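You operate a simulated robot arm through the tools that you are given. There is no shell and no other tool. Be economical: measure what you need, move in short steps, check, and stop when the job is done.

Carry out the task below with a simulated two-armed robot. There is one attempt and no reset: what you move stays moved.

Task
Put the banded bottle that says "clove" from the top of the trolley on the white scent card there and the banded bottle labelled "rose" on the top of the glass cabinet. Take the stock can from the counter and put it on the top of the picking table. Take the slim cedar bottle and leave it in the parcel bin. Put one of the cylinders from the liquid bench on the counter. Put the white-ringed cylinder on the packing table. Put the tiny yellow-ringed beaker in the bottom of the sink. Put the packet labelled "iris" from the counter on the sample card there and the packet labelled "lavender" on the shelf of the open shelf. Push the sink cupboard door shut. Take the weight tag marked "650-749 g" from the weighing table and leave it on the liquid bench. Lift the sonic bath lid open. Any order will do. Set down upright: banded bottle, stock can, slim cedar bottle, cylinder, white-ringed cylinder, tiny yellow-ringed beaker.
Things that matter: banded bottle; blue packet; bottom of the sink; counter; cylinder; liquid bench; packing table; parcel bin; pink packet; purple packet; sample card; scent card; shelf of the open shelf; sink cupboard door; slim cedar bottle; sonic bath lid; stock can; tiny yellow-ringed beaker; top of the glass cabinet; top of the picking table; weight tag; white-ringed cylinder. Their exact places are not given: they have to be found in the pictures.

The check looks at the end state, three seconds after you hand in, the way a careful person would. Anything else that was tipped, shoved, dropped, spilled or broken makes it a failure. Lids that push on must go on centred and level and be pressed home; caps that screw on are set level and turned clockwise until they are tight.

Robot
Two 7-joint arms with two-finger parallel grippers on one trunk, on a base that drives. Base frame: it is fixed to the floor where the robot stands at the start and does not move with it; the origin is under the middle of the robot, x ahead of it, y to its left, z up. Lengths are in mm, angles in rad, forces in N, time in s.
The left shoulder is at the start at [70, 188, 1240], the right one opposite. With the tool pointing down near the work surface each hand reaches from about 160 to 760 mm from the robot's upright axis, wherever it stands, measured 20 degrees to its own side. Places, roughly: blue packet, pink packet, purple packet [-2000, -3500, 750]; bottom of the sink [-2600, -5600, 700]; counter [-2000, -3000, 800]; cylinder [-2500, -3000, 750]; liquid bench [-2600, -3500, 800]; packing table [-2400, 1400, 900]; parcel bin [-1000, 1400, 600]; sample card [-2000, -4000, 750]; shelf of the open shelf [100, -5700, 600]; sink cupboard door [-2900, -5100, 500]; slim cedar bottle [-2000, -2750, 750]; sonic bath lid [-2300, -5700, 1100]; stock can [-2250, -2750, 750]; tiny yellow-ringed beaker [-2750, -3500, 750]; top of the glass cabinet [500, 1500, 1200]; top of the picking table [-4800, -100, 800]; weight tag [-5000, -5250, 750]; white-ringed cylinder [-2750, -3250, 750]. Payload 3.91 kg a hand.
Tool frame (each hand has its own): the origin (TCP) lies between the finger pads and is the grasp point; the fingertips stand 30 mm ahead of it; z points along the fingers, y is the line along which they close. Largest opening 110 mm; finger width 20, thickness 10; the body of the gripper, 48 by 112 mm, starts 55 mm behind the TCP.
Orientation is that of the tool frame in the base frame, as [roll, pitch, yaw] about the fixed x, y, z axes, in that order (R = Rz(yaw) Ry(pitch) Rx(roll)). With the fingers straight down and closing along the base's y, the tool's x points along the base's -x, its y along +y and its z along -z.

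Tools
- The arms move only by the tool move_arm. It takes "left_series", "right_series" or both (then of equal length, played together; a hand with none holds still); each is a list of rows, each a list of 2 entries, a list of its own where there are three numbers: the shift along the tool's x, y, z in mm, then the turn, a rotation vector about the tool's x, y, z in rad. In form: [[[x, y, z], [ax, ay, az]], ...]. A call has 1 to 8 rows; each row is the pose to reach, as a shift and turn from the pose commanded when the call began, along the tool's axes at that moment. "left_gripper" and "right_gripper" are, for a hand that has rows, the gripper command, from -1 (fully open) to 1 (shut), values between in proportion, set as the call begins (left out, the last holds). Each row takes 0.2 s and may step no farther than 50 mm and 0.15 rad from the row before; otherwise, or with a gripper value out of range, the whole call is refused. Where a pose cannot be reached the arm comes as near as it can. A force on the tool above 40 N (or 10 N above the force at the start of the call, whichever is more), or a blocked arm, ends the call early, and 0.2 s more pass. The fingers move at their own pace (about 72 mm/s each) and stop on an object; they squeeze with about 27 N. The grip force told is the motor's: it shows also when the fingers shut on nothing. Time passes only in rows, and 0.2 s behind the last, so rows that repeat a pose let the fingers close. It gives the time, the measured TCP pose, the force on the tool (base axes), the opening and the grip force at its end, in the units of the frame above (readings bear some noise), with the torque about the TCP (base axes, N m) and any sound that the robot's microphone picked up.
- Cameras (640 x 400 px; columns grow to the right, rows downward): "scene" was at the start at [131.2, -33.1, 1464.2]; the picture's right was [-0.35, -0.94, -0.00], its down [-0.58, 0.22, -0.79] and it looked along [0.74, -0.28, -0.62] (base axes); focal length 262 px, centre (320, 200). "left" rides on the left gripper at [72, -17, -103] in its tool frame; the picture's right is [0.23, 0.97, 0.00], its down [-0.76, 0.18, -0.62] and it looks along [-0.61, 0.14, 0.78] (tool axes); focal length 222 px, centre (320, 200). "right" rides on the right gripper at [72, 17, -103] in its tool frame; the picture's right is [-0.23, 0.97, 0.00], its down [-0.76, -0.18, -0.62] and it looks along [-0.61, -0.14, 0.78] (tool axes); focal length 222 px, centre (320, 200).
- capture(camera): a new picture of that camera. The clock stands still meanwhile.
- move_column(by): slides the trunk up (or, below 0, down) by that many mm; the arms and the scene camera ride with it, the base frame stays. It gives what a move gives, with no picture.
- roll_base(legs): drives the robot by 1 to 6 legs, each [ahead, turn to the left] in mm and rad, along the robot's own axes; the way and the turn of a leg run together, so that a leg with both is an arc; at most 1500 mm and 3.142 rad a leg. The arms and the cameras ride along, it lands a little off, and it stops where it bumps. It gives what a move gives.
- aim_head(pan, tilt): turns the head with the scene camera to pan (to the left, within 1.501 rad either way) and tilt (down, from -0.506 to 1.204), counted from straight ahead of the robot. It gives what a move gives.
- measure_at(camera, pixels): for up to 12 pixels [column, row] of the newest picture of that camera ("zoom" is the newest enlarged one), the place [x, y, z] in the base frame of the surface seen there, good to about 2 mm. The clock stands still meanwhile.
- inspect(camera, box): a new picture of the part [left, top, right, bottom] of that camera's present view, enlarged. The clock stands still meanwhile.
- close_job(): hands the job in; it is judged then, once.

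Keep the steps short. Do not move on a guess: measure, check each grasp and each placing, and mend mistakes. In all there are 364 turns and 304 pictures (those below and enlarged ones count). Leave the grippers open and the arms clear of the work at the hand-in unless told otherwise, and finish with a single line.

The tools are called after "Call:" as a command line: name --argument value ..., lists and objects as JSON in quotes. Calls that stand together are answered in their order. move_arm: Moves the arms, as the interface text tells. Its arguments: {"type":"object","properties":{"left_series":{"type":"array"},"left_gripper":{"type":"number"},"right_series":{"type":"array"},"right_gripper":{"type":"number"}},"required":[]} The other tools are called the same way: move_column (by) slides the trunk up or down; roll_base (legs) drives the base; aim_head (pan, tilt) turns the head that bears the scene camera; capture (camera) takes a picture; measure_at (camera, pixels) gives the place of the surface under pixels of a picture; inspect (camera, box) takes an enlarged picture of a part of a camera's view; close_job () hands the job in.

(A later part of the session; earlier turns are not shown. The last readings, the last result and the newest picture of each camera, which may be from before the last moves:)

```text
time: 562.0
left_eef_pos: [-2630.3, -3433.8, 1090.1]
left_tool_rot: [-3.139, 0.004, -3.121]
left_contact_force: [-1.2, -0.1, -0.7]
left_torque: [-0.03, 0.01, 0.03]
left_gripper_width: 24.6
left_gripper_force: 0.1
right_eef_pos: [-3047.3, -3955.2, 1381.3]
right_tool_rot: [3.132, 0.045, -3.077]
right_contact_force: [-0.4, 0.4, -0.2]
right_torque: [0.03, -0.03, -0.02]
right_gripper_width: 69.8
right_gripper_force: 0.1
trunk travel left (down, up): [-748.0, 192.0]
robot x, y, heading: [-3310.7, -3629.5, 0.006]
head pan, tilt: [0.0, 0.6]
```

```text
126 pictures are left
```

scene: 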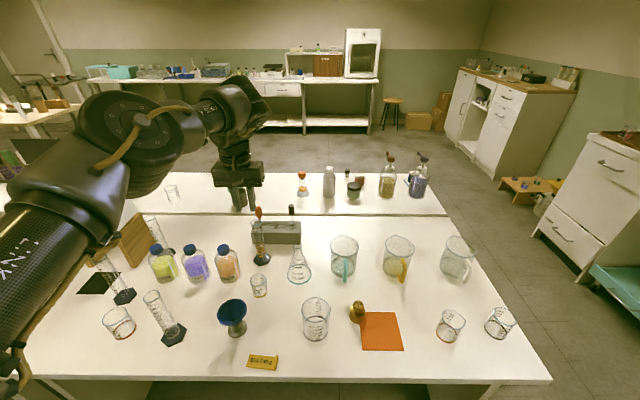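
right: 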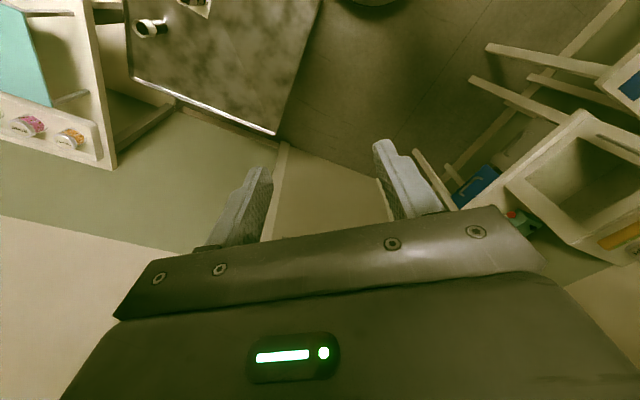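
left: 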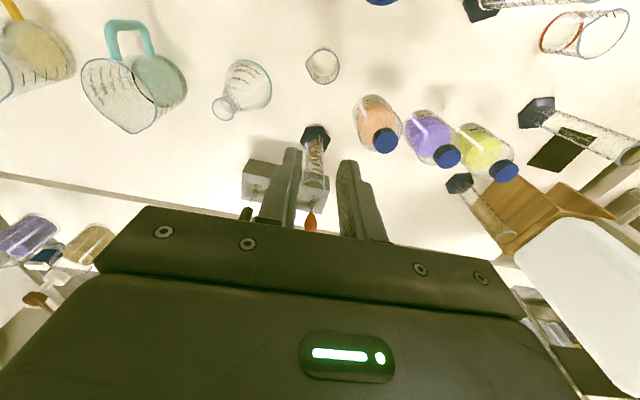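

Call:
inspect --camera "left" --box '[290, 40, 360, 90]'

Call:
measure_at --camera "left" --pixels '[[322, 52], [322, 60], [308, 67], [338, 67], [322, 82], [314, 78], [322, 68]]'

Call:
inspect --camera "scene" --box '[235, 260, 285, 310]'

Call:
measure_at --camera "zoom" --pixels '[[310, 290], [310, 330], [300, 190], [260, 180], [330, 250], [310, 345], [370, 180], [310, 130]]'

```text
8.00 times, centred on (325, 65) of left
```

zoom: 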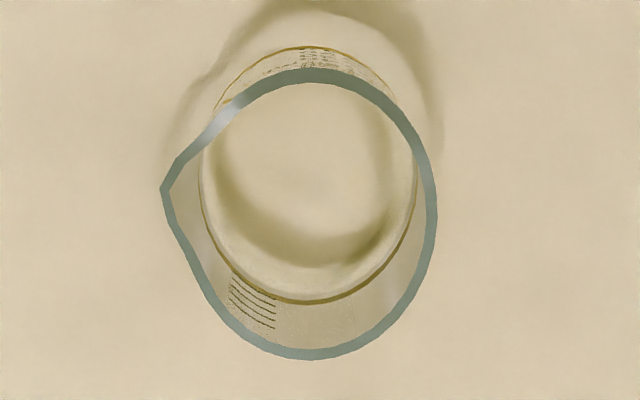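

```text
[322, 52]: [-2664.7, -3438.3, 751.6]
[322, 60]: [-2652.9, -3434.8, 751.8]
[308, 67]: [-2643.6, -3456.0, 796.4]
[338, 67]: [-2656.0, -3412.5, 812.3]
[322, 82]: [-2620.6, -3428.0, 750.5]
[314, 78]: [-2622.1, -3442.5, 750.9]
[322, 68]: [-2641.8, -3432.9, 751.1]
```

```text
8.00 times, centred on (260, 285) of scene
```

zoom: 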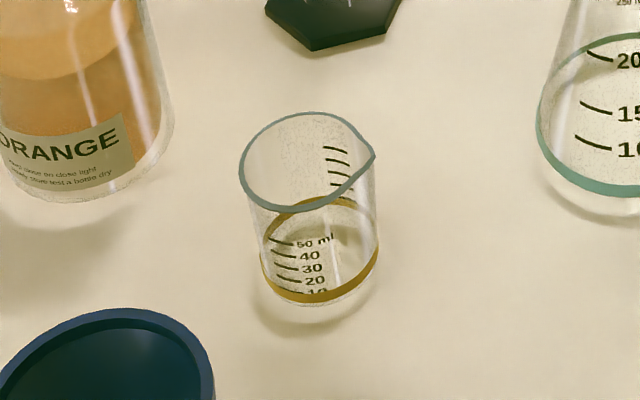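

```text
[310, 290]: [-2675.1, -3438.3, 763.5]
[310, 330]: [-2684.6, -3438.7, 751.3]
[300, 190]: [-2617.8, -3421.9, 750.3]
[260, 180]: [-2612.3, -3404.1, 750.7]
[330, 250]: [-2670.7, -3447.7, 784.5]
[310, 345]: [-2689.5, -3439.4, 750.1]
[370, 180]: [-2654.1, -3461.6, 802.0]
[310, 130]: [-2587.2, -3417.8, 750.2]
```

Call:
measure_at --camera "scene" --pixels '[[223, 248], [228, 270], [298, 270], [299, 250], [262, 258], [260, 215], [232, 310]]'

Call:
move_arm --left_series '[[[5, 0, 0], [0, 0, 0.14]], [[10, 0, 0], [0, 0, 0.28]], [[15, 0, 0], [0, 0, 0.42]], [[20, 0, 0], [0, 0, 0.56]], [[20, 0, 0], [0, 0, 0.7]], [[20, 0, 0], [0, 0, 0.8]]]' --left_gripper -0.25

Call:
capture --camera "left"

```text
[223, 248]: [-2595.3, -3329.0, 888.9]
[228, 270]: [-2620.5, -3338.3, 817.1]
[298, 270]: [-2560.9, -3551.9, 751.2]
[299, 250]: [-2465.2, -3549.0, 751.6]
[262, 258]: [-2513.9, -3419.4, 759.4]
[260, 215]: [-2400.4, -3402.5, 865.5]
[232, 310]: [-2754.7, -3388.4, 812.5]
```

```text
time: 563.4
left_eef_pos: [-2648.5, -3434.3, 1089.2]
left_tool_rot: [-3.14, 0.003, 2.362]
left_contact_force: [0.1, 1.4, 0.0]
left_torque: [0.02, 0.0, -0.03]
left_gripper_width: 68.8
left_gripper_force: 0.1
right_eef_pos: [-3045.7, -3956.7, 1381.7]
right_tool_rot: [3.129, 0.041, -3.077]
right_contact_force: [-0.1, -0.6, 0.1]
right_torque: [-0.04, 0.06, -0.01]
right_gripper_width: 70.0
right_gripper_force: 0.0
trunk travel left (down, up): [-748.0, 192.0]
robot x, y, heading: [-3314.6, -3633.3, 0.011]
head pan, tilt: [0.0, 0.6]
```

```text
123 pictures are left
```

left: 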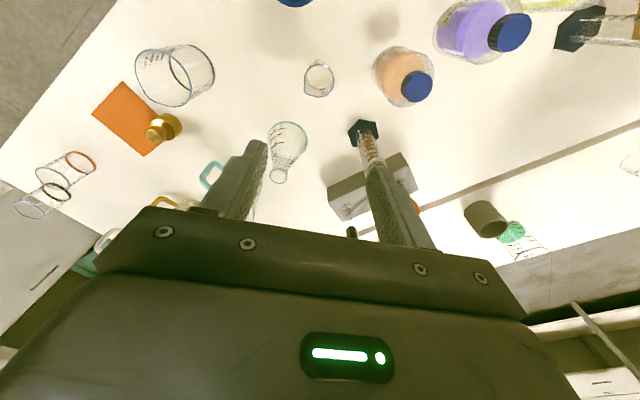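

Call:
move_column --by -220

Call:
inspect --camera "left" --box '[220, 40, 440, 230]'

Call:
capture --camera "scene"

```text
time: 565.7
left_eef_pos: [-2649.4, -3434.9, 869.1]
left_tool_rot: [-3.141, 0.004, 2.362]
left_contact_force: [-0.3, -0.1, -0.4]
left_torque: [0.01, 0.02, 0.0]
left_gripper_width: 68.7
left_gripper_force: 0.0
right_eef_pos: [-3047.2, -3955.8, 1161.5]
right_tool_rot: [3.128, 0.042, -3.078]
right_contact_force: [0.0, 0.5, -0.3]
right_torque: [-0.02, -0.02, 0.01]
right_gripper_width: 69.6
right_gripper_force: 0.0
trunk travel left (down, up): [-528.0, 412.0]
robot x, y, heading: [-3313.3, -3631.3, 0.006]
head pan, tilt: [0.0, 0.6]
```

```text
2.11 times, centred on (330, 135) of left
```

zoom: 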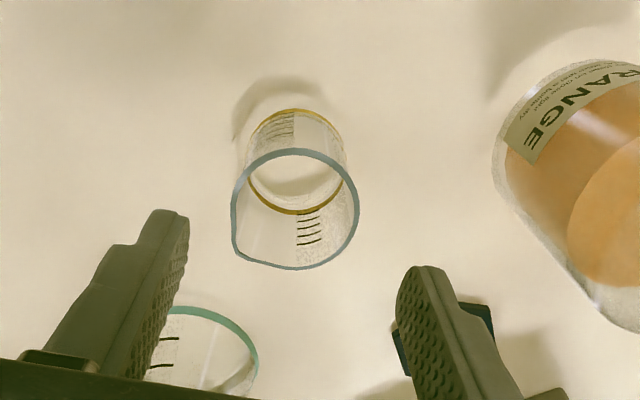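

```text
121 pictures are left
```

scene: 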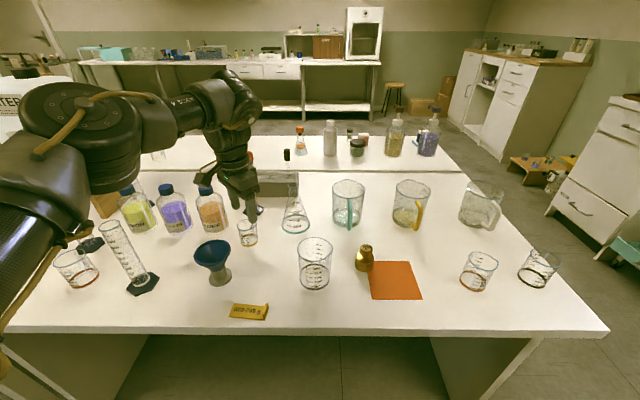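

Well centred. Lower 82 mm and close.

Call:
move_column --by -82

Call:
move_arm --left_series '[[[0, 0, 0], [0, 0, 0]], [[0, 0, 0], [0, 0, 0]], [[0, 0, 0], [0, 0, 0]]]' --left_gripper 1

Call:
move_column --by 300

Call:
capture --camera "left"

```text
time: 566.9
left_eef_pos: [-2649.8, -3435.3, 787.8]
left_tool_rot: [3.14, 0.003, 2.362]
left_contact_force: [-0.3, -0.3, 0.2]
left_torque: [-0.02, 0.02, 0.05]
left_gripper_width: 68.9
left_gripper_force: 0.0
right_eef_pos: [-3048.0, -3955.5, 1079.5]
right_tool_rot: [3.132, 0.042, -3.079]
right_contact_force: [-0.9, -0.2, -0.4]
right_torque: [-0.02, -0.03, -0.01]
right_gripper_width: 69.6
right_gripper_force: 0.1
trunk travel left (down, up): [-446.0, 494.0]
robot x, y, heading: [-3311.4, -3630.5, 0.004]
head pan, tilt: [0.0, 0.6]
```

```text
time: 567.7
left_eef_pos: [-2649.4, -3434.4, 786.5]
left_tool_rot: [3.14, 0.005, 2.363]
left_contact_force: [-0.3, 0.7, 0.6]
left_torque: [-0.03, -0.01, -0.01]
left_gripper_width: 44.1
left_gripper_force: 27.4
right_eef_pos: [-3046.6, -3955.1, 1080.0]
right_tool_rot: [3.13, 0.04, -3.077]
right_contact_force: [0.2, -0.3, 0.2]
right_torque: [0.04, 0.01, 0.0]
right_gripper_width: 70.0
right_gripper_force: 0.0
trunk travel left (down, up): [-446.0, 494.0]
robot x, y, heading: [-3310.7, -3632.2, 0.006]
head pan, tilt: [0.0, 0.6]
```

```text
time: 570.7
left_eef_pos: [-2649.1, -3435.2, 1087.6]
left_tool_rot: [-3.141, 0.003, 2.363]
left_contact_force: [0.0, -0.8, -1.0]
left_torque: [-0.02, 0.01, 0.01]
left_gripper_width: 43.8
left_gripper_force: 26.6
right_eef_pos: [-3047.1, -3955.5, 1379.3]
right_tool_rot: [3.129, 0.042, -3.077]
right_contact_force: [-0.6, 0.7, 0.7]
right_torque: [-0.01, -0.02, 0.0]
right_gripper_width: 69.8
right_gripper_force: 0.1
trunk travel left (down, up): [-746.0, 194.0]
robot x, y, heading: [-3313.6, -3633.5, 0.008]
head pan, tilt: [0.0, 0.6]
```

```text
120 pictures are left
```

left: 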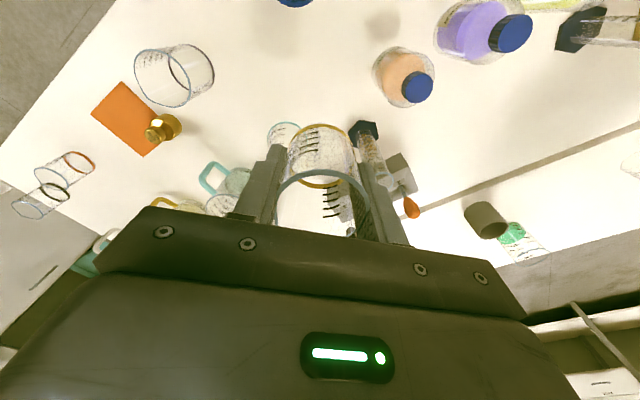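

Beaker is held. Drive to the sink.

Call:
roll_base --legs '[[-350, 0], [0, -1.023], [1467, 0], [0, -0.556]]'

Call:
aim_head --pan 0.25 --tilt 0.65

Call:
capture --camera "scene"

Call:
capture --camera "left"

```text
time: 583.9
left_eef_pos: [-2704.4, -5533.5, 1087.4]
left_tool_rot: [-3.141, 0.004, 0.784]
left_contact_force: [0.3, -0.5, -0.8]
left_torque: [-0.03, -0.04, -0.04]
left_gripper_width: 41.0
left_gripper_force: 27.2
right_eef_pos: [-3220.4, -5130.0, 1380.1]
right_tool_rot: [3.132, 0.042, 1.625]
right_contact_force: [-0.2, 0.4, -0.3]
right_torque: [0.01, -0.01, 0.02]
right_gripper_width: 70.1
right_gripper_force: 0.0
trunk travel left (down, up): [-746.0, 194.0]
robot x, y, heading: [-2897.1, -4868.7, -1.574]
head pan, tilt: [0.0, 0.6]
```

```text
time: 584.7
left_eef_pos: [-2704.5, -5533.8, 1087.4]
left_tool_rot: [3.14, 0.002, 0.784]
left_contact_force: [0.8, 0.3, -0.6]
left_torque: [-0.03, 0.02, -0.02]
left_gripper_width: 40.3
left_gripper_force: 26.5
right_eef_pos: [-3222.3, -5130.2, 1378.6]
right_tool_rot: [3.131, 0.044, 1.626]
right_contact_force: [-0.2, -0.8, 1.0]
right_torque: [-0.03, -0.01, 0.0]
right_gripper_width: 70.1
right_gripper_force: 0.1
trunk travel left (down, up): [-746.0, 194.0]
robot x, y, heading: [-2893.3, -4868.7, -1.57]
head pan, tilt: [0.25, 0.649]
```

```text
119 pictures are left
```

scene: 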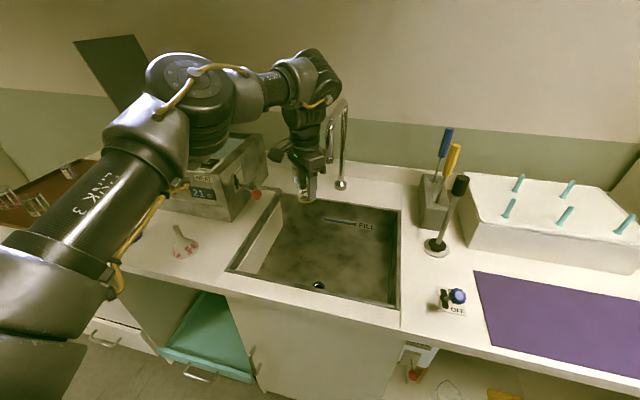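

```text
118 pictures are left
```

left: 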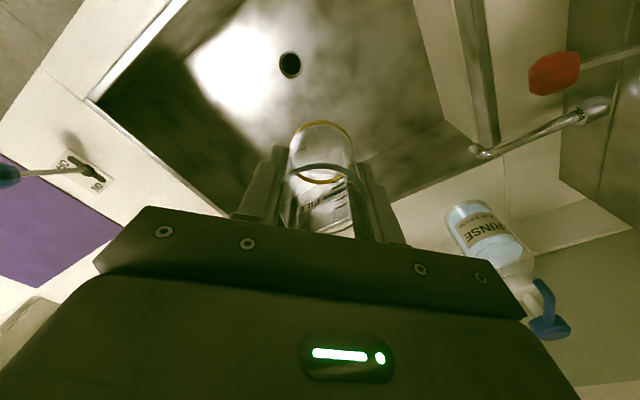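

The grip width shrinks slowly, so I should not delay. Check faucet clearance and sink bottom below the hand.

Call:
measure_at --camera "scene" --pixels '[[345, 110], [328, 130], [331, 155], [342, 160], [300, 250], [285, 270], [255, 255], [318, 286]]'

Call:
inspect --camera "left" --box '[240, 90, 420, 240]'

```text
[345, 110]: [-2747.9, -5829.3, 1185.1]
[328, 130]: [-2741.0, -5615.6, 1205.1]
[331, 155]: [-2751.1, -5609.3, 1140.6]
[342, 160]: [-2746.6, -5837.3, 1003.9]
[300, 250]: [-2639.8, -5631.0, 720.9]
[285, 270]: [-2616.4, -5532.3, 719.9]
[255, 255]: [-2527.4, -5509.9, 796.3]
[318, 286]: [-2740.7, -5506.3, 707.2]
```

```text
2.67 times, centred on (330, 165) of left
```

zoom: 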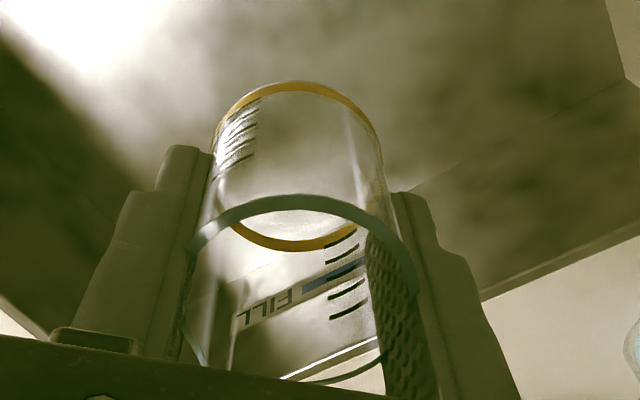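

Shift clear of faucet and drain (+38,+14 mm), then lower 290.

Call:
move_arm --left_series '[[[18, 8, 0], [0, 0, 0]], [[36.8, 16.9, 0], [0, 0, 0]]]'

Call:
move_column --by -280

Call:
capture --camera "left"

Call:
capture --camera "scene"

```text
time: 585.3
left_eef_pos: [-2666.0, -5517.7, 1088.4]
left_tool_rot: [-3.14, 0.006, 0.782]
left_contact_force: [0.4, -0.2, 0.0]
left_torque: [-0.02, 0.01, 0.03]
left_gripper_width: 40.9
left_gripper_force: 26.4
right_eef_pos: [-3220.1, -5129.9, 1380.9]
right_tool_rot: [3.133, 0.045, 1.627]
right_contact_force: [1.0, -0.1, -0.1]
right_torque: [0.04, -0.01, -0.03]
right_gripper_width: 70.1
right_gripper_force: 0.0
trunk travel left (down, up): [-746.0, 194.0]
robot x, y, heading: [-2895.5, -4871.8, -1.574]
head pan, tilt: [0.25, 0.649]
```

```text
time: 588.1
left_eef_pos: [-2666.8, -5517.8, 807.2]
left_tool_rot: [-3.141, 0.005, 0.78]
left_contact_force: [0.1, 0.2, -0.1]
left_torque: [0.0, 0.01, -0.02]
left_gripper_width: 40.9
left_gripper_force: 26.9
right_eef_pos: [-3221.4, -5129.7, 1100.7]
right_tool_rot: [3.128, 0.042, 1.623]
right_contact_force: [-0.1, 0.2, 0.7]
right_torque: [-0.04, -0.02, -0.02]
right_gripper_width: 69.9
right_gripper_force: 0.1
trunk travel left (down, up): [-466.0, 474.0]
robot x, y, heading: [-2895.0, -4865.1, -1.577]
head pan, tilt: [0.25, 0.649]
```

```text
116 pictures are left
```

left: 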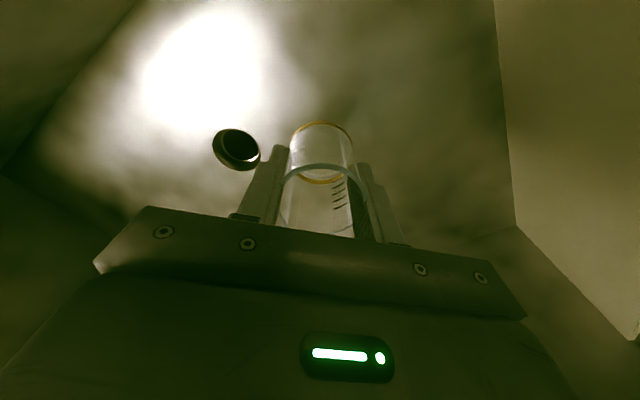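

```text
115 pictures are left
```

scene: 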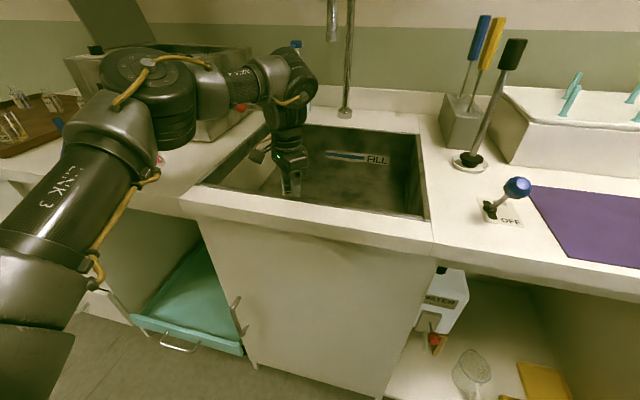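

Call:
move_column --by -44

Call:
move_column --by -4

Call:
move_column --by -3

```text
time: 589.0
left_eef_pos: [-2668.5, -5518.9, 765.7]
left_tool_rot: [3.14, 0.006, 0.781]
left_contact_force: [0.0, 0.0, 9.3]
left_torque: [0.07, -0.03, 0.02]
left_gripper_width: 40.8
left_gripper_force: 26.6
right_eef_pos: [-3221.6, -5128.5, 1055.0]
right_tool_rot: [3.128, 0.045, 1.626]
right_contact_force: [0.1, 0.3, -0.7]
right_torque: [0.0, 0.0, 0.02]
right_gripper_width: 70.1
right_gripper_force: 0.0
trunk travel left (down, up): [-422.0, 518.0]
robot x, y, heading: [-2894.3, -4871.0, -1.572]
head pan, tilt: [0.25, 0.649]
```

```text
time: 589.5
left_eef_pos: [-2667.1, -5518.7, 760.7]
left_tool_rot: [3.138, 0.006, 0.782]
left_contact_force: [-0.6, -2.4, 17.2]
left_torque: [-0.02, 0.01, 0.04]
left_gripper_width: 41.3
left_gripper_force: 26.3
right_eef_pos: [-3222.2, -5129.9, 1051.8]
right_tool_rot: [3.13, 0.043, 1.626]
right_contact_force: [-0.2, -0.3, -0.2]
right_torque: [0.0, 0.02, -0.03]
right_gripper_width: 70.0
right_gripper_force: 0.1
trunk travel left (down, up): [-418.0, 522.0]
robot x, y, heading: [-2892.6, -4867.9, -1.575]
head pan, tilt: [0.25, 0.649]
```

```text
time: 590.0
left_eef_pos: [-2667.9, -5517.3, 762.7]
left_tool_rot: [3.135, 0.008, 0.783]
left_contact_force: [3.2, -6.5, 36.1]
left_torque: [-0.03, -0.12, 0.01]
left_gripper_width: 40.7
left_gripper_force: 27.3
right_eef_pos: [-3222.4, -5126.9, 1049.3]
right_tool_rot: [3.129, 0.045, 1.627]
right_contact_force: [-0.2, -0.6, -0.2]
right_torque: [-0.02, 0.0, -0.01]
right_gripper_width: 69.8
right_gripper_force: 0.0
trunk travel left (down, up): [-415.0, 525.0]
robot x, y, heading: [-2895.2, -4867.7, -1.568]
head pan, tilt: [0.25, 0.649]
```

It is on the bottom (36 N now). Relieve 6 mm, open, and rise.

Call:
move_column --by 6

Call:
move_arm --left_series '[[[0, 0, 0], [0, 0, 0]], [[0, 0, 0], [0, 0, 0]]]' --left_gripper -0.2

Call:
move_column --by 330

Call:
capture --camera "left"

```text
time: 590.6
left_eef_pos: [-2667.5, -5517.4, 760.4]
left_tool_rot: [-3.141, 0.002, 0.778]
left_contact_force: [-0.9, -1.9, 8.2]
left_torque: [-0.12, 0.03, -0.01]
left_gripper_width: 40.8
left_gripper_force: 27.0
right_eef_pos: [-3221.5, -5129.5, 1052.7]
right_tool_rot: [3.129, 0.044, 1.624]
right_contact_force: [0.0, 0.5, 0.3]
right_torque: [-0.02, -0.02, 0.03]
right_gripper_width: 69.9
right_gripper_force: 0.1
trunk travel left (down, up): [-421.0, 519.0]
robot x, y, heading: [-2896.3, -4869.9, -1.573]
head pan, tilt: [0.25, 0.649]
```

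```text
time: 591.2
left_eef_pos: [-2667.0, -5519.7, 762.0]
left_tool_rot: [-3.14, 0.002, 0.782]
left_contact_force: [-0.3, -0.7, 0.1]
left_torque: [-0.01, 0.01, -0.01]
left_gripper_width: 66.0
left_gripper_force: 0.0
right_eef_pos: [-3222.1, -5130.3, 1053.6]
right_tool_rot: [3.129, 0.042, 1.626]
right_contact_force: [-0.5, 0.1, -0.2]
right_torque: [0.0, 0.01, -0.03]
right_gripper_width: 70.2
right_gripper_force: 0.0
trunk travel left (down, up): [-421.0, 519.0]
robot x, y, heading: [-2891.1, -4864.6, -1.579]
head pan, tilt: [0.25, 0.649]
```

```text
time: 594.4
left_eef_pos: [-2667.4, -5519.3, 1093.5]
left_tool_rot: [3.141, 0.004, 0.782]
left_contact_force: [0.0, 0.6, 0.7]
left_torque: [0.01, 0.0, -0.03]
left_gripper_width: 65.8
left_gripper_force: 0.1
right_eef_pos: [-3220.9, -5129.4, 1383.3]
right_tool_rot: [3.128, 0.042, 1.627]
right_contact_force: [0.9, -0.2, -0.2]
right_torque: [0.0, -0.03, 0.0]
right_gripper_width: 70.1
right_gripper_force: 0.1
trunk travel left (down, up): [-751.0, 189.0]
robot x, y, heading: [-2892.8, -4868.9, -1.576]
head pan, tilt: [0.25, 0.649]
```

```text
114 pictures are left
```

left: 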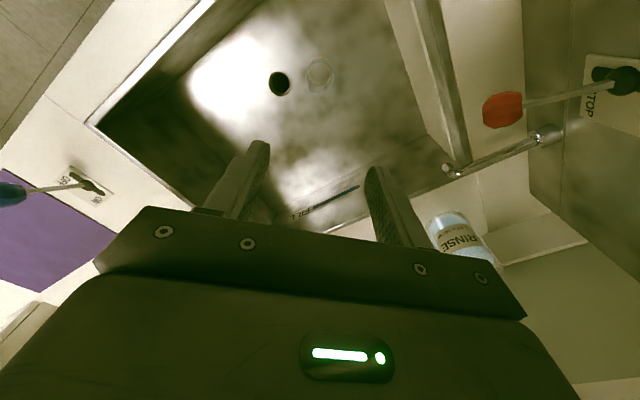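

Call:
inspect --camera "left" --box '[240, 40, 380, 120]'

```text
4.57 times, centred on (310, 80) of left
```

zoom: 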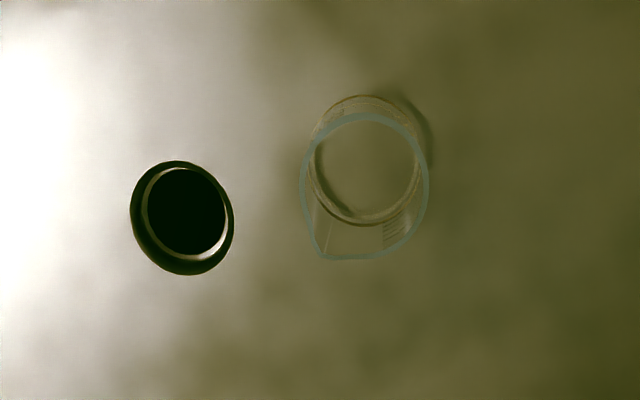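

The beaker stands upright in the sink. Now turn the hand back to normal and drive to the west side of the liquid bench for the plain cylinder.

Call:
move_arm --left_series '[[[0, 0, 0], [0, 0, -0.14]], [[0, 0, 0], [0, 0, -0.28]], [[0, 0, 0], [0, 0, -0.42]], [[0, 0, 0], [0, 0, -0.56]], [[0, 0, 0], [0, 0, -0.7]], [[0, 0, 0], [0, 0, -0.79]]]'

Call:
roll_base --legs '[[-230, 0], [0, -2.274], [984, 0], [0, -1.231], [800, 0], [0, -1.202]]'

Call:
aim_head --pan 0.1 --tilt 0.6

Call:
capture --camera "scene"

Call:
capture --camera "left"

```text
time: 595.8
left_eef_pos: [-2666.8, -5518.4, 1092.6]
left_tool_rot: [-3.139, 0.001, 1.575]
left_contact_force: [0.2, 0.2, 1.0]
left_torque: [-0.03, 0.0, -0.01]
left_gripper_width: 66.0
left_gripper_force: 0.1
right_eef_pos: [-3220.8, -5130.3, 1383.7]
right_tool_rot: [3.129, 0.042, 1.624]
right_contact_force: [0.8, 0.5, 0.0]
right_torque: [0.01, 0.01, -0.02]
right_gripper_width: 69.8
right_gripper_force: 0.0
trunk travel left (down, up): [-751.0, 189.0]
robot x, y, heading: [-2894.2, -4867.6, -1.573]
head pan, tilt: [0.25, 0.649]
```

```text
time: 617.6
left_eef_pos: [-2675.8, -3038.4, 1093.3]
left_tool_rot: [-3.14, 0.002, 3.129]
left_contact_force: [-0.1, 0.8, 0.3]
left_torque: [0.02, -0.04, 0.0]
left_gripper_width: 66.0
left_gripper_force: 0.0
right_eef_pos: [-3072.9, -3587.9, 1385.6]
right_tool_rot: [3.13, 0.043, -3.101]
right_contact_force: [0.2, -0.5, 0.1]
right_torque: [-0.03, -0.01, 0.04]
right_gripper_width: 69.9
right_gripper_force: 0.1
trunk travel left (down, up): [-751.0, 189.0]
robot x, y, heading: [-3328.1, -3260.8, -0.015]
head pan, tilt: [0.25, 0.649]
```

```text
time: 618.3
left_eef_pos: [-2676.1, -3038.4, 1091.6]
left_tool_rot: [-3.137, 0.005, 3.129]
left_contact_force: [0.0, 0.0, -0.2]
left_torque: [-0.01, -0.03, 0.0]
left_gripper_width: 66.1
left_gripper_force: 0.0
right_eef_pos: [-3073.6, -3587.0, 1384.3]
right_tool_rot: [3.129, 0.045, -3.099]
right_contact_force: [-0.1, -0.4, 1.1]
right_torque: [0.03, -0.01, 0.0]
right_gripper_width: 69.5
right_gripper_force: 0.0
trunk travel left (down, up): [-751.0, 189.0]
robot x, y, heading: [-3328.8, -3256.5, -0.016]
head pan, tilt: [0.099, 0.6]
```

```text
112 pictures are left
```

scene: 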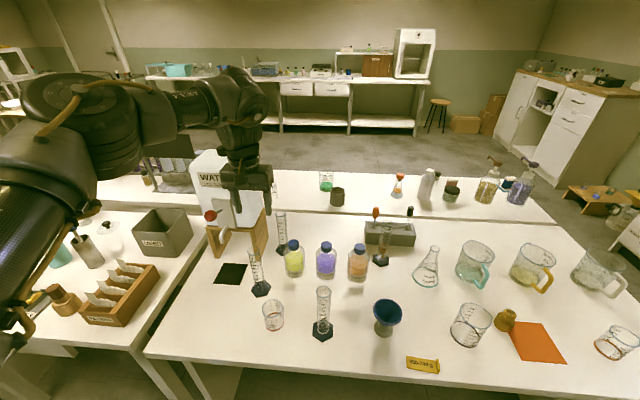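

```text
111 pictures are left
```

left: 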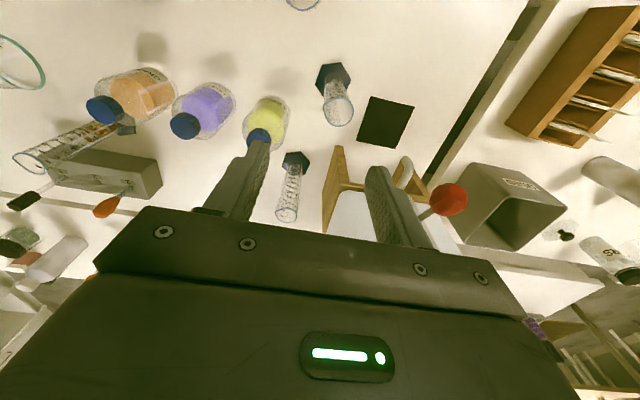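

Call:
measure_at --camera "scene" --pixels '[[254, 250], [258, 275], [262, 290], [208, 215], [225, 200], [245, 250], [210, 245], [324, 290], [322, 330], [323, 312], [293, 243]]'

Call:
inspect --camera "scene" --box '[190, 140, 350, 345]'

Call:
measure_at --camera "left" --pixels '[[338, 110], [330, 75], [448, 200], [350, 160], [335, 125], [325, 108], [350, 108]]'

```text
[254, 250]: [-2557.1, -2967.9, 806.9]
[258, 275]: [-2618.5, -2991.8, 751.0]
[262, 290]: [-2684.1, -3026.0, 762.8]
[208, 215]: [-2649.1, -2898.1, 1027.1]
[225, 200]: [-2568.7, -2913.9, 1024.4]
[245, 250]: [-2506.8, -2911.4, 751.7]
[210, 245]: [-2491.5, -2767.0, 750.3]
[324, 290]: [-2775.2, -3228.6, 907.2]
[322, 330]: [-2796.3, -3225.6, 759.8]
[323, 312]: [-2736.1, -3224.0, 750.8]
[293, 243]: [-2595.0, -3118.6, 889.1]
```

```text
1.95 times, centred on (270, 242) of scene
```

zoom: 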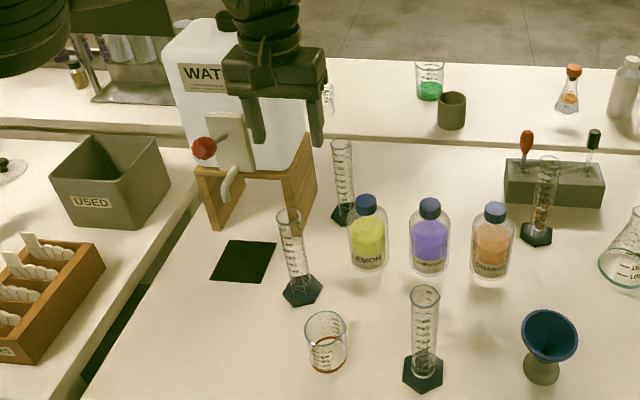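

```text
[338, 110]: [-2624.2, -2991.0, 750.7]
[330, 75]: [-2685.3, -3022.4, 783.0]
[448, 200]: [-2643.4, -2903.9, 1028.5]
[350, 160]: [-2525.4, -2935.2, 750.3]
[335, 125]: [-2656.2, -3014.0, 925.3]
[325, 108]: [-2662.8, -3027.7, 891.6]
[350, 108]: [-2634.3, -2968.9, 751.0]
```

Call:
inspect --camera "left" --box '[290, 50, 380, 140]'

Call:
measure_at --camera "zoom" --pixels '[[315, 150], [285, 260], [262, 275], [345, 275], [290, 330], [335, 310], [300, 130], [270, 130]]'

```text
4.44 times, centred on (335, 95) of left
```

zoom: 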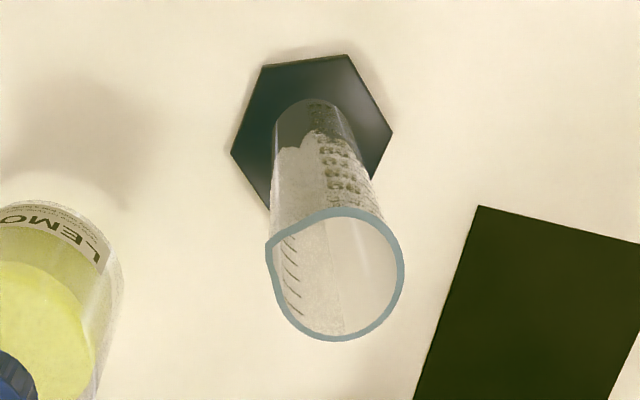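

```text
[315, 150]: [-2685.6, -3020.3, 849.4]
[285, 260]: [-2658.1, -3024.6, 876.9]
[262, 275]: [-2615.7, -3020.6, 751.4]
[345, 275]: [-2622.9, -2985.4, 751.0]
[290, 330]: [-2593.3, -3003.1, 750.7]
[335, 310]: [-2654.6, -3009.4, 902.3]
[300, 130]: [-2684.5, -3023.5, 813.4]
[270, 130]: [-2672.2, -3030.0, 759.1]
```

Plain cylinder tube centre is about (-2670,-3015), rim z≈926. Align and lower to TCP ~880.

Call:
move_arm --left_series '[[[-5.7, 23, 0], [0, 0, 0]], [[-5.7, 23, 0], [0, 0, 0]]]'

Call:
move_column --by -110

Call:
capture --camera "left"

Call:
capture --camera "scene"

```text
time: 618.9
left_eef_pos: [-2670.6, -3015.1, 1093.1]
left_tool_rot: [-3.14, 0.005, 3.128]
left_contact_force: [-0.3, -0.4, -0.4]
left_torque: [-0.01, -0.01, 0.0]
left_gripper_width: 66.2
left_gripper_force: 0.0
right_eef_pos: [-3072.8, -3587.6, 1384.3]
right_tool_rot: [3.129, 0.042, -3.102]
right_contact_force: [-0.6, -1.2, -0.7]
right_torque: [-0.02, 0.01, -0.03]
right_gripper_width: 70.1
right_gripper_force: 0.0
trunk travel left (down, up): [-751.0, 189.0]
robot x, y, heading: [-3329.4, -3258.6, -0.015]
head pan, tilt: [0.099, 0.6]
```

```text
time: 620.3
left_eef_pos: [-2670.1, -3014.9, 983.9]
left_tool_rot: [-3.141, 0.004, 3.129]
left_contact_force: [-0.4, 0.3, 0.0]
left_torque: [-0.02, 0.01, -0.01]
left_gripper_width: 66.1
left_gripper_force: 0.1
right_eef_pos: [-3073.9, -3586.9, 1274.0]
right_tool_rot: [3.128, 0.044, -3.1]
right_contact_force: [0.2, 0.7, 0.6]
right_torque: [-0.01, -0.03, 0.0]
right_gripper_width: 70.1
right_gripper_force: 0.1
trunk travel left (down, up): [-641.0, 299.0]
robot x, y, heading: [-3330.9, -3255.3, -0.011]
head pan, tilt: [0.099, 0.6]
```

```text
108 pictures are left
```

left: 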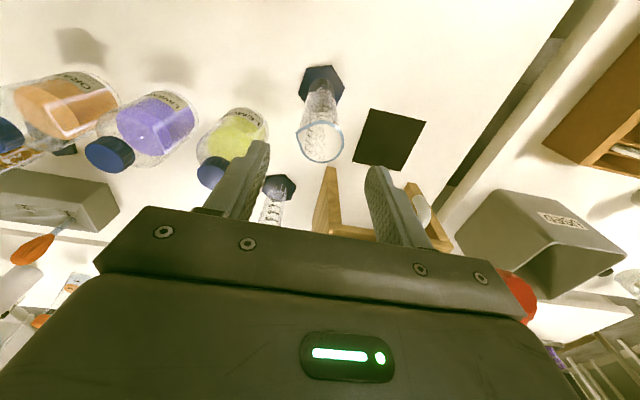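

```text
107 pictures are left
```

scene: 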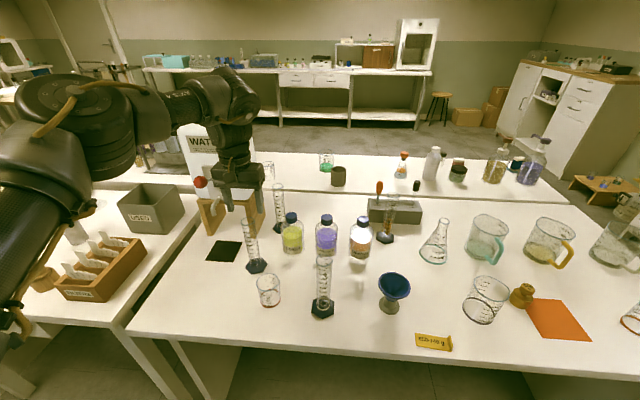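

Call:
move_column --by -100

Call:
capture --camera "left"

```text
time: 621.6
left_eef_pos: [-2671.8, -3015.7, 883.8]
left_tool_rot: [-3.14, 0.003, 3.13]
left_contact_force: [0.1, -0.5, 0.1]
left_torque: [0.01, 0.01, -0.02]
left_gripper_width: 65.8
left_gripper_force: 0.1
right_eef_pos: [-3073.0, -3587.9, 1174.8]
right_tool_rot: [3.128, 0.043, -3.1]
right_contact_force: [0.0, 0.4, -0.5]
right_torque: [-0.01, -0.01, -0.03]
right_gripper_width: 69.9
right_gripper_force: 0.0
trunk travel left (down, up): [-541.0, 399.0]
robot x, y, heading: [-3331.1, -3257.5, -0.008]
head pan, tilt: [0.099, 0.6]
```

```text
106 pictures are left
```

left: 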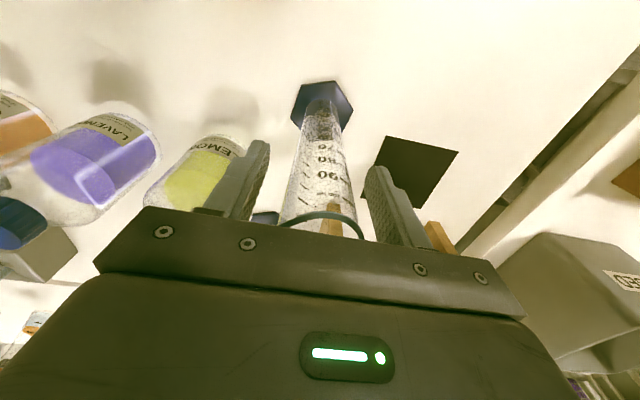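

Tube is between the fingers. Close and lift.

Call:
move_arm --left_series '[[[0, 0, 0], [0, 0, 0]], [[0, 0, 0], [0, 0, 0]], [[0, 0, 0], [0, 0, 0]], [[0, 0, 0], [0, 0, 0]]]' --left_gripper 1

Call:
move_column --by 300

Call:
capture --camera "left"

```text
time: 622.6
left_eef_pos: [-2670.7, -3015.5, 883.0]
left_tool_rot: [-3.139, 0.002, 3.129]
left_contact_force: [0.4, 0.3, 0.1]
left_torque: [0.03, -0.04, -0.01]
left_gripper_width: 31.9
left_gripper_force: 26.8
right_eef_pos: [-3073.2, -3588.4, 1174.1]
right_tool_rot: [3.129, 0.042, -3.099]
right_contact_force: [0.4, 0.5, -0.5]
right_torque: [-0.02, 0.0, -0.02]
right_gripper_width: 69.7
right_gripper_force: 0.1
trunk travel left (down, up): [-541.0, 399.0]
robot x, y, heading: [-3331.8, -3257.7, -0.01]
head pan, tilt: [0.099, 0.6]
```

```text
time: 625.6
left_eef_pos: [-2669.2, -3014.9, 1181.8]
left_tool_rot: [-3.139, 0.001, 3.128]
left_contact_force: [0.4, 0.1, -1.7]
left_torque: [0.01, 0.0, 0.0]
left_gripper_width: 30.7
left_gripper_force: 27.0
right_eef_pos: [-3071.8, -3588.3, 1473.5]
right_tool_rot: [3.131, 0.042, -3.099]
right_contact_force: [0.0, -0.7, -0.3]
right_torque: [0.02, 0.01, -0.02]
right_gripper_width: 70.0
right_gripper_force: 0.1
trunk travel left (down, up): [-841.0, 99.0]
robot x, y, heading: [-3328.7, -3256.5, -0.01]
head pan, tilt: [0.099, 0.6]
```

```text
105 pictures are left
```

left: 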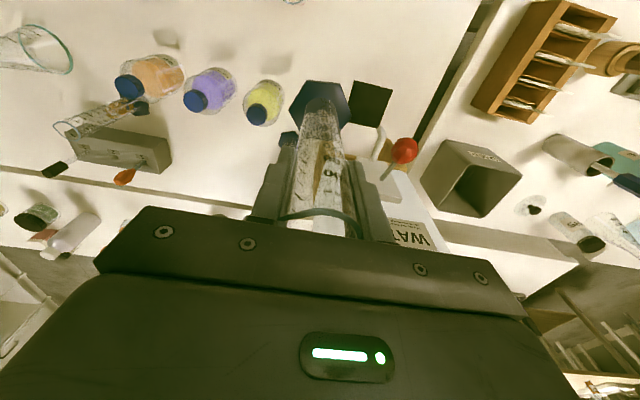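

Cylinder held upright. Drive around the south end of the benches to the counter's east side.

Call:
roll_base --legs '[[-330, 0], [0, -1.56], [1300, 0], [0, 1.571], [1165, 0], [1164, 0]]'

Call:
roll_base --legs '[[0, 1.571], [1472, 0], [0, 1.571]]'

Call:
aim_head --pan 0.25 --tilt 0.7

Call:
capture --camera "scene"

Call:
capture --camera "left"

```text
time: 652.7
left_eef_pos: [-688.2, -4287.3, 1183.2]
left_tool_rot: [-3.14, 0.003, -3.127]
left_contact_force: [0.4, -0.2, -1.0]
left_torque: [0.02, -0.02, -0.02]
left_gripper_width: 30.4
left_gripper_force: 27.0
right_eef_pos: [-1077.2, -4870.0, 1474.4]
right_tool_rot: [3.129, 0.045, -3.076]
right_contact_force: [0.3, 0.0, 0.6]
right_torque: [0.0, -0.02, -0.01]
right_gripper_width: 69.8
right_gripper_force: 0.1
trunk travel left (down, up): [-841.0, 99.0]
robot x, y, heading: [-1341.5, -4549.0, 0.009]
head pan, tilt: [0.099, 0.6]
```

```text
time: 667.5
left_eef_pos: [-2013.5, -3336.9, 1184.4]
left_tool_rot: [-3.141, 0.002, -0.004]
left_contact_force: [-0.2, 0.5, -0.8]
left_torque: [-0.03, 0.03, 0.01]
left_gripper_width: 30.4
left_gripper_force: 27.0
right_eef_pos: [-1614.8, -2760.3, 1473.2]
right_tool_rot: [3.128, 0.044, 0.049]
right_contact_force: [-0.3, 0.1, 0.0]
right_torque: [0.0, -0.02, 0.01]
right_gripper_width: 70.0
right_gripper_force: 0.0
trunk travel left (down, up): [-841.0, 99.0]
robot x, y, heading: [-1357.5, -3091.4, 3.14]
head pan, tilt: [0.099, 0.6]
```

```text
time: 668.2
left_eef_pos: [-2013.4, -3336.4, 1183.7]
left_tool_rot: [-3.139, 0.001, -0.004]
left_contact_force: [0.0, -0.1, -0.5]
left_torque: [0.01, -0.01, 0.01]
left_gripper_width: 30.4
left_gripper_force: 27.2
right_eef_pos: [-1615.6, -2761.9, 1473.9]
right_tool_rot: [3.129, 0.043, 0.049]
right_contact_force: [-0.1, -0.6, 0.2]
right_torque: [0.01, 0.02, 0.04]
right_gripper_width: 70.0
right_gripper_force: 0.0
trunk travel left (down, up): [-841.0, 99.0]
robot x, y, heading: [-1356.3, -3092.5, 3.137]
head pan, tilt: [0.25, 0.7]
```

```text
104 pictures are left
```

scene: 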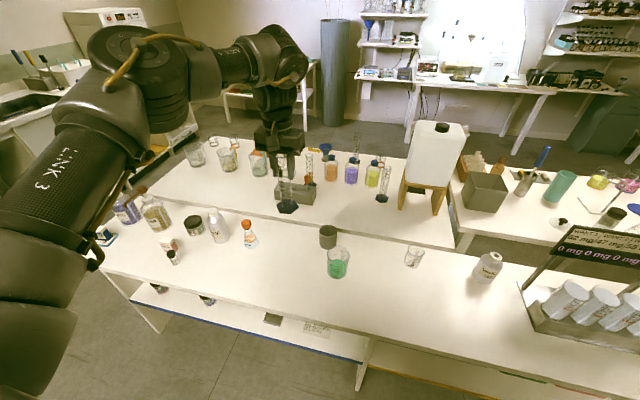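

```text
103 pictures are left
```

left: 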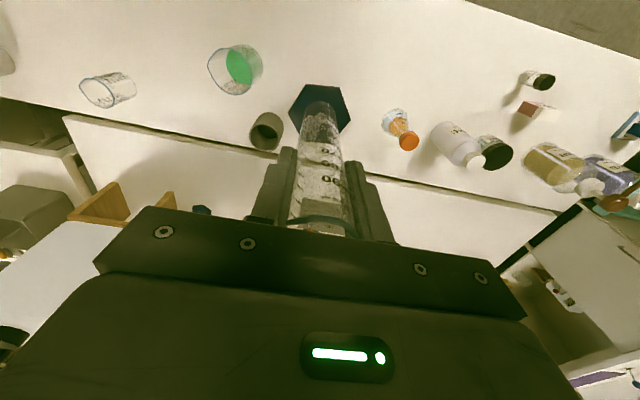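

Free counter below at (-2013,-3337). Lower 285 then creep.

Call:
move_column --by -285

Call:
capture --camera "scene"

Call:
inspect --camera "scene" --box '[230, 140, 380, 290]'

```text
time: 671.1
left_eef_pos: [-2012.8, -3336.1, 897.8]
left_tool_rot: [-3.14, 0.004, -0.004]
left_contact_force: [-0.2, 0.7, -1.5]
left_torque: [0.0, -0.01, 0.0]
left_gripper_width: 30.4
left_gripper_force: 26.8
right_eef_pos: [-1615.4, -2761.5, 1189.3]
right_tool_rot: [3.131, 0.043, 0.05]
right_contact_force: [0.2, 0.8, -0.5]
right_torque: [-0.06, -0.05, -0.02]
right_gripper_width: 70.0
right_gripper_force: 0.1
trunk travel left (down, up): [-556.0, 384.0]
robot x, y, heading: [-1356.0, -3088.6, 3.135]
head pan, tilt: [0.25, 0.7]
```

```text
102 pictures are left
```

scene: 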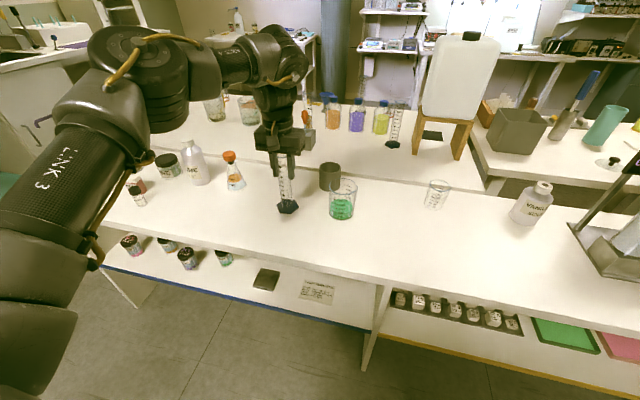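

```text
2.67 times, centred on (305, 215) of scene
```

zoom: 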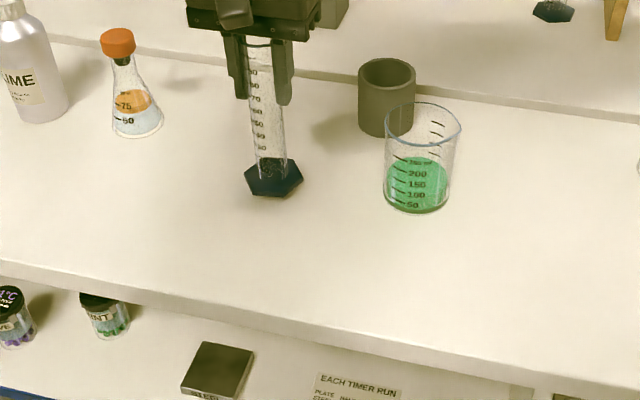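

Call:
move_column --by -8

Call:
move_column --by -4

Call:
move_column --by -3

```text
time: 671.7
left_eef_pos: [-2014.1, -3337.0, 891.4]
left_tool_rot: [-3.14, 0.003, -0.004]
left_contact_force: [0.3, 0.7, -1.3]
left_torque: [-0.03, -0.02, 0.0]
left_gripper_width: 30.5
left_gripper_force: 27.1
right_eef_pos: [-1614.8, -2761.3, 1180.9]
right_tool_rot: [3.129, 0.044, 0.05]
right_contact_force: [0.4, 0.3, 0.4]
right_torque: [-0.01, -0.01, -0.03]
right_gripper_width: 69.8
right_gripper_force: 0.1
trunk travel left (down, up): [-548.0, 392.0]
robot x, y, heading: [-1354.7, -3087.2, 3.138]
head pan, tilt: [0.25, 0.7]
```

```text
time: 672.2
left_eef_pos: [-2013.1, -3337.6, 886.9]
left_tool_rot: [-3.141, 0.003, -0.003]
left_contact_force: [-0.2, -0.2, -1.1]
left_torque: [-0.02, 0.02, -0.01]
left_gripper_width: 30.4
left_gripper_force: 27.4
right_eef_pos: [-1615.6, -2760.6, 1178.1]
right_tool_rot: [3.13, 0.045, 0.053]
right_contact_force: [-0.1, 0.1, 0.3]
right_torque: [-0.01, -0.03, 0.02]
right_gripper_width: 69.7
right_gripper_force: 0.0
trunk travel left (down, up): [-544.0, 396.0]
robot x, y, heading: [-1358.6, -3088.6, 3.135]
head pan, tilt: [0.25, 0.7]
```

```text
time: 672.7
left_eef_pos: [-2013.5, -3336.6, 884.0]
left_tool_rot: [-3.14, 0.005, -0.002]
left_contact_force: [-0.3, -1.7, 7.8]
left_torque: [-0.25, -0.17, -0.03]
left_gripper_width: 30.6
left_gripper_force: 26.9
right_eef_pos: [-1614.1, -2761.9, 1175.7]
right_tool_rot: [3.129, 0.041, 0.051]
right_contact_force: [0.5, 0.6, 0.8]
right_torque: [-0.02, 0.0, 0.04]
right_gripper_width: 69.9
right_gripper_force: 0.0
trunk travel left (down, up): [-541.0, 399.0]
robot x, y, heading: [-1356.3, -3087.8, 3.134]
head pan, tilt: [0.25, 0.7]
```

Touchdown (7.8 N). Open and rise.

Call:
move_arm --left_series '[[[0, 0, 0], [0, 0, 0]], [[0, 0, 0], [0, 0, 0]]]' --left_gripper -0.25

Call:
move_column --by 220

Call:
inspect --camera "scene" --box '[200, 150, 560, 320]'

```text
time: 673.3
left_eef_pos: [-2012.0, -3336.3, 882.4]
left_tool_rot: [-3.139, 0.001, -0.003]
left_contact_force: [-0.4, 0.8, -0.3]
left_torque: [-0.03, 0.01, 0.02]
left_gripper_width: 68.9
left_gripper_force: 0.0
right_eef_pos: [-1616.5, -2761.0, 1174.5]
right_tool_rot: [3.128, 0.042, 0.05]
right_contact_force: [-0.3, 0.4, -1.2]
right_torque: [0.04, 0.03, -0.02]
right_gripper_width: 69.8
right_gripper_force: 0.1
trunk travel left (down, up): [-541.0, 399.0]
robot x, y, heading: [-1355.7, -3091.6, 3.137]
head pan, tilt: [0.25, 0.7]
```

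```text
time: 675.6
left_eef_pos: [-2012.7, -3335.9, 1103.4]
left_tool_rot: [-3.14, 0.0, -0.005]
left_contact_force: [0.2, -0.4, 0.0]
left_torque: [-0.03, 0.0, 0.02]
left_gripper_width: 69.0
left_gripper_force: 0.1
right_eef_pos: [-1615.2, -2761.8, 1393.2]
right_tool_rot: [3.13, 0.046, 0.051]
right_contact_force: [-0.4, 0.8, 0.4]
right_torque: [-0.06, 0.0, -0.02]
right_gripper_width: 70.0
right_gripper_force: 0.1
trunk travel left (down, up): [-761.0, 179.0]
robot x, y, heading: [-1357.0, -3090.8, 3.136]
head pan, tilt: [0.25, 0.7]
```

```text
1.78 times, centred on (380, 235) of scene
```

zoom: 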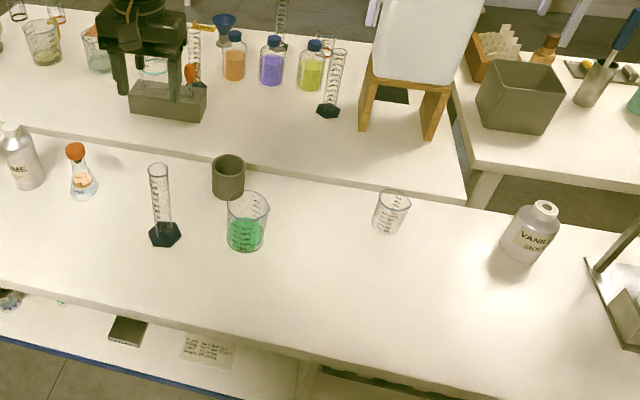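

Cylinder is on the counter. Next the stock can: reposition to (-1485,-2442).

Call:
roll_base --legs '[[-100, 0], [0, -1.571], [649, 0], [0, 1.571], [200, 0]]'

Call:
capture --camera "scene"

Call:
capture --camera "left"

```text
time: 688.8
left_eef_pos: [-2114.6, -2695.4, 1104.9]
left_tool_rot: [-3.14, 0.006, 0.009]
left_contact_force: [0.1, 0.8, 0.1]
left_torque: [-0.01, 0.04, 0.03]
left_gripper_width: 68.7
left_gripper_force: 0.0
right_eef_pos: [-1724.3, -2114.6, 1395.0]
right_tool_rot: [3.129, 0.046, 0.065]
right_contact_force: [0.5, -0.8, 0.4]
right_torque: [0.01, -0.01, 0.0]
right_gripper_width: 70.0
right_gripper_force: 0.1
trunk travel left (down, up): [-761.0, 179.0]
robot x, y, heading: [-1465.6, -2437.4, -3.134]
head pan, tilt: [0.25, 0.7]
```

```text
99 pictures are left
```

scene: 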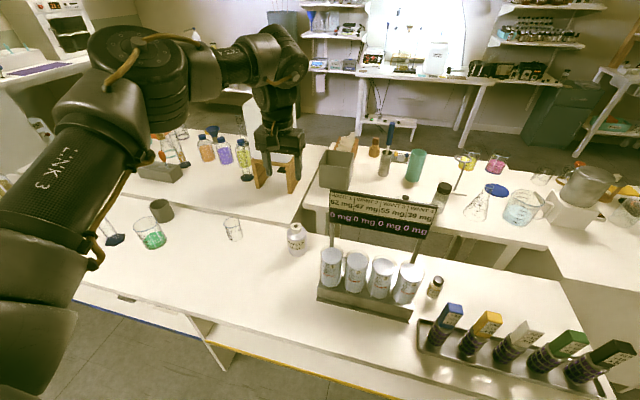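

```text
98 pictures are left
```

left: 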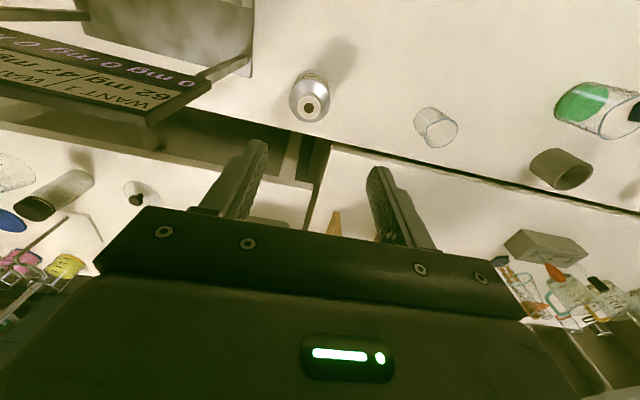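

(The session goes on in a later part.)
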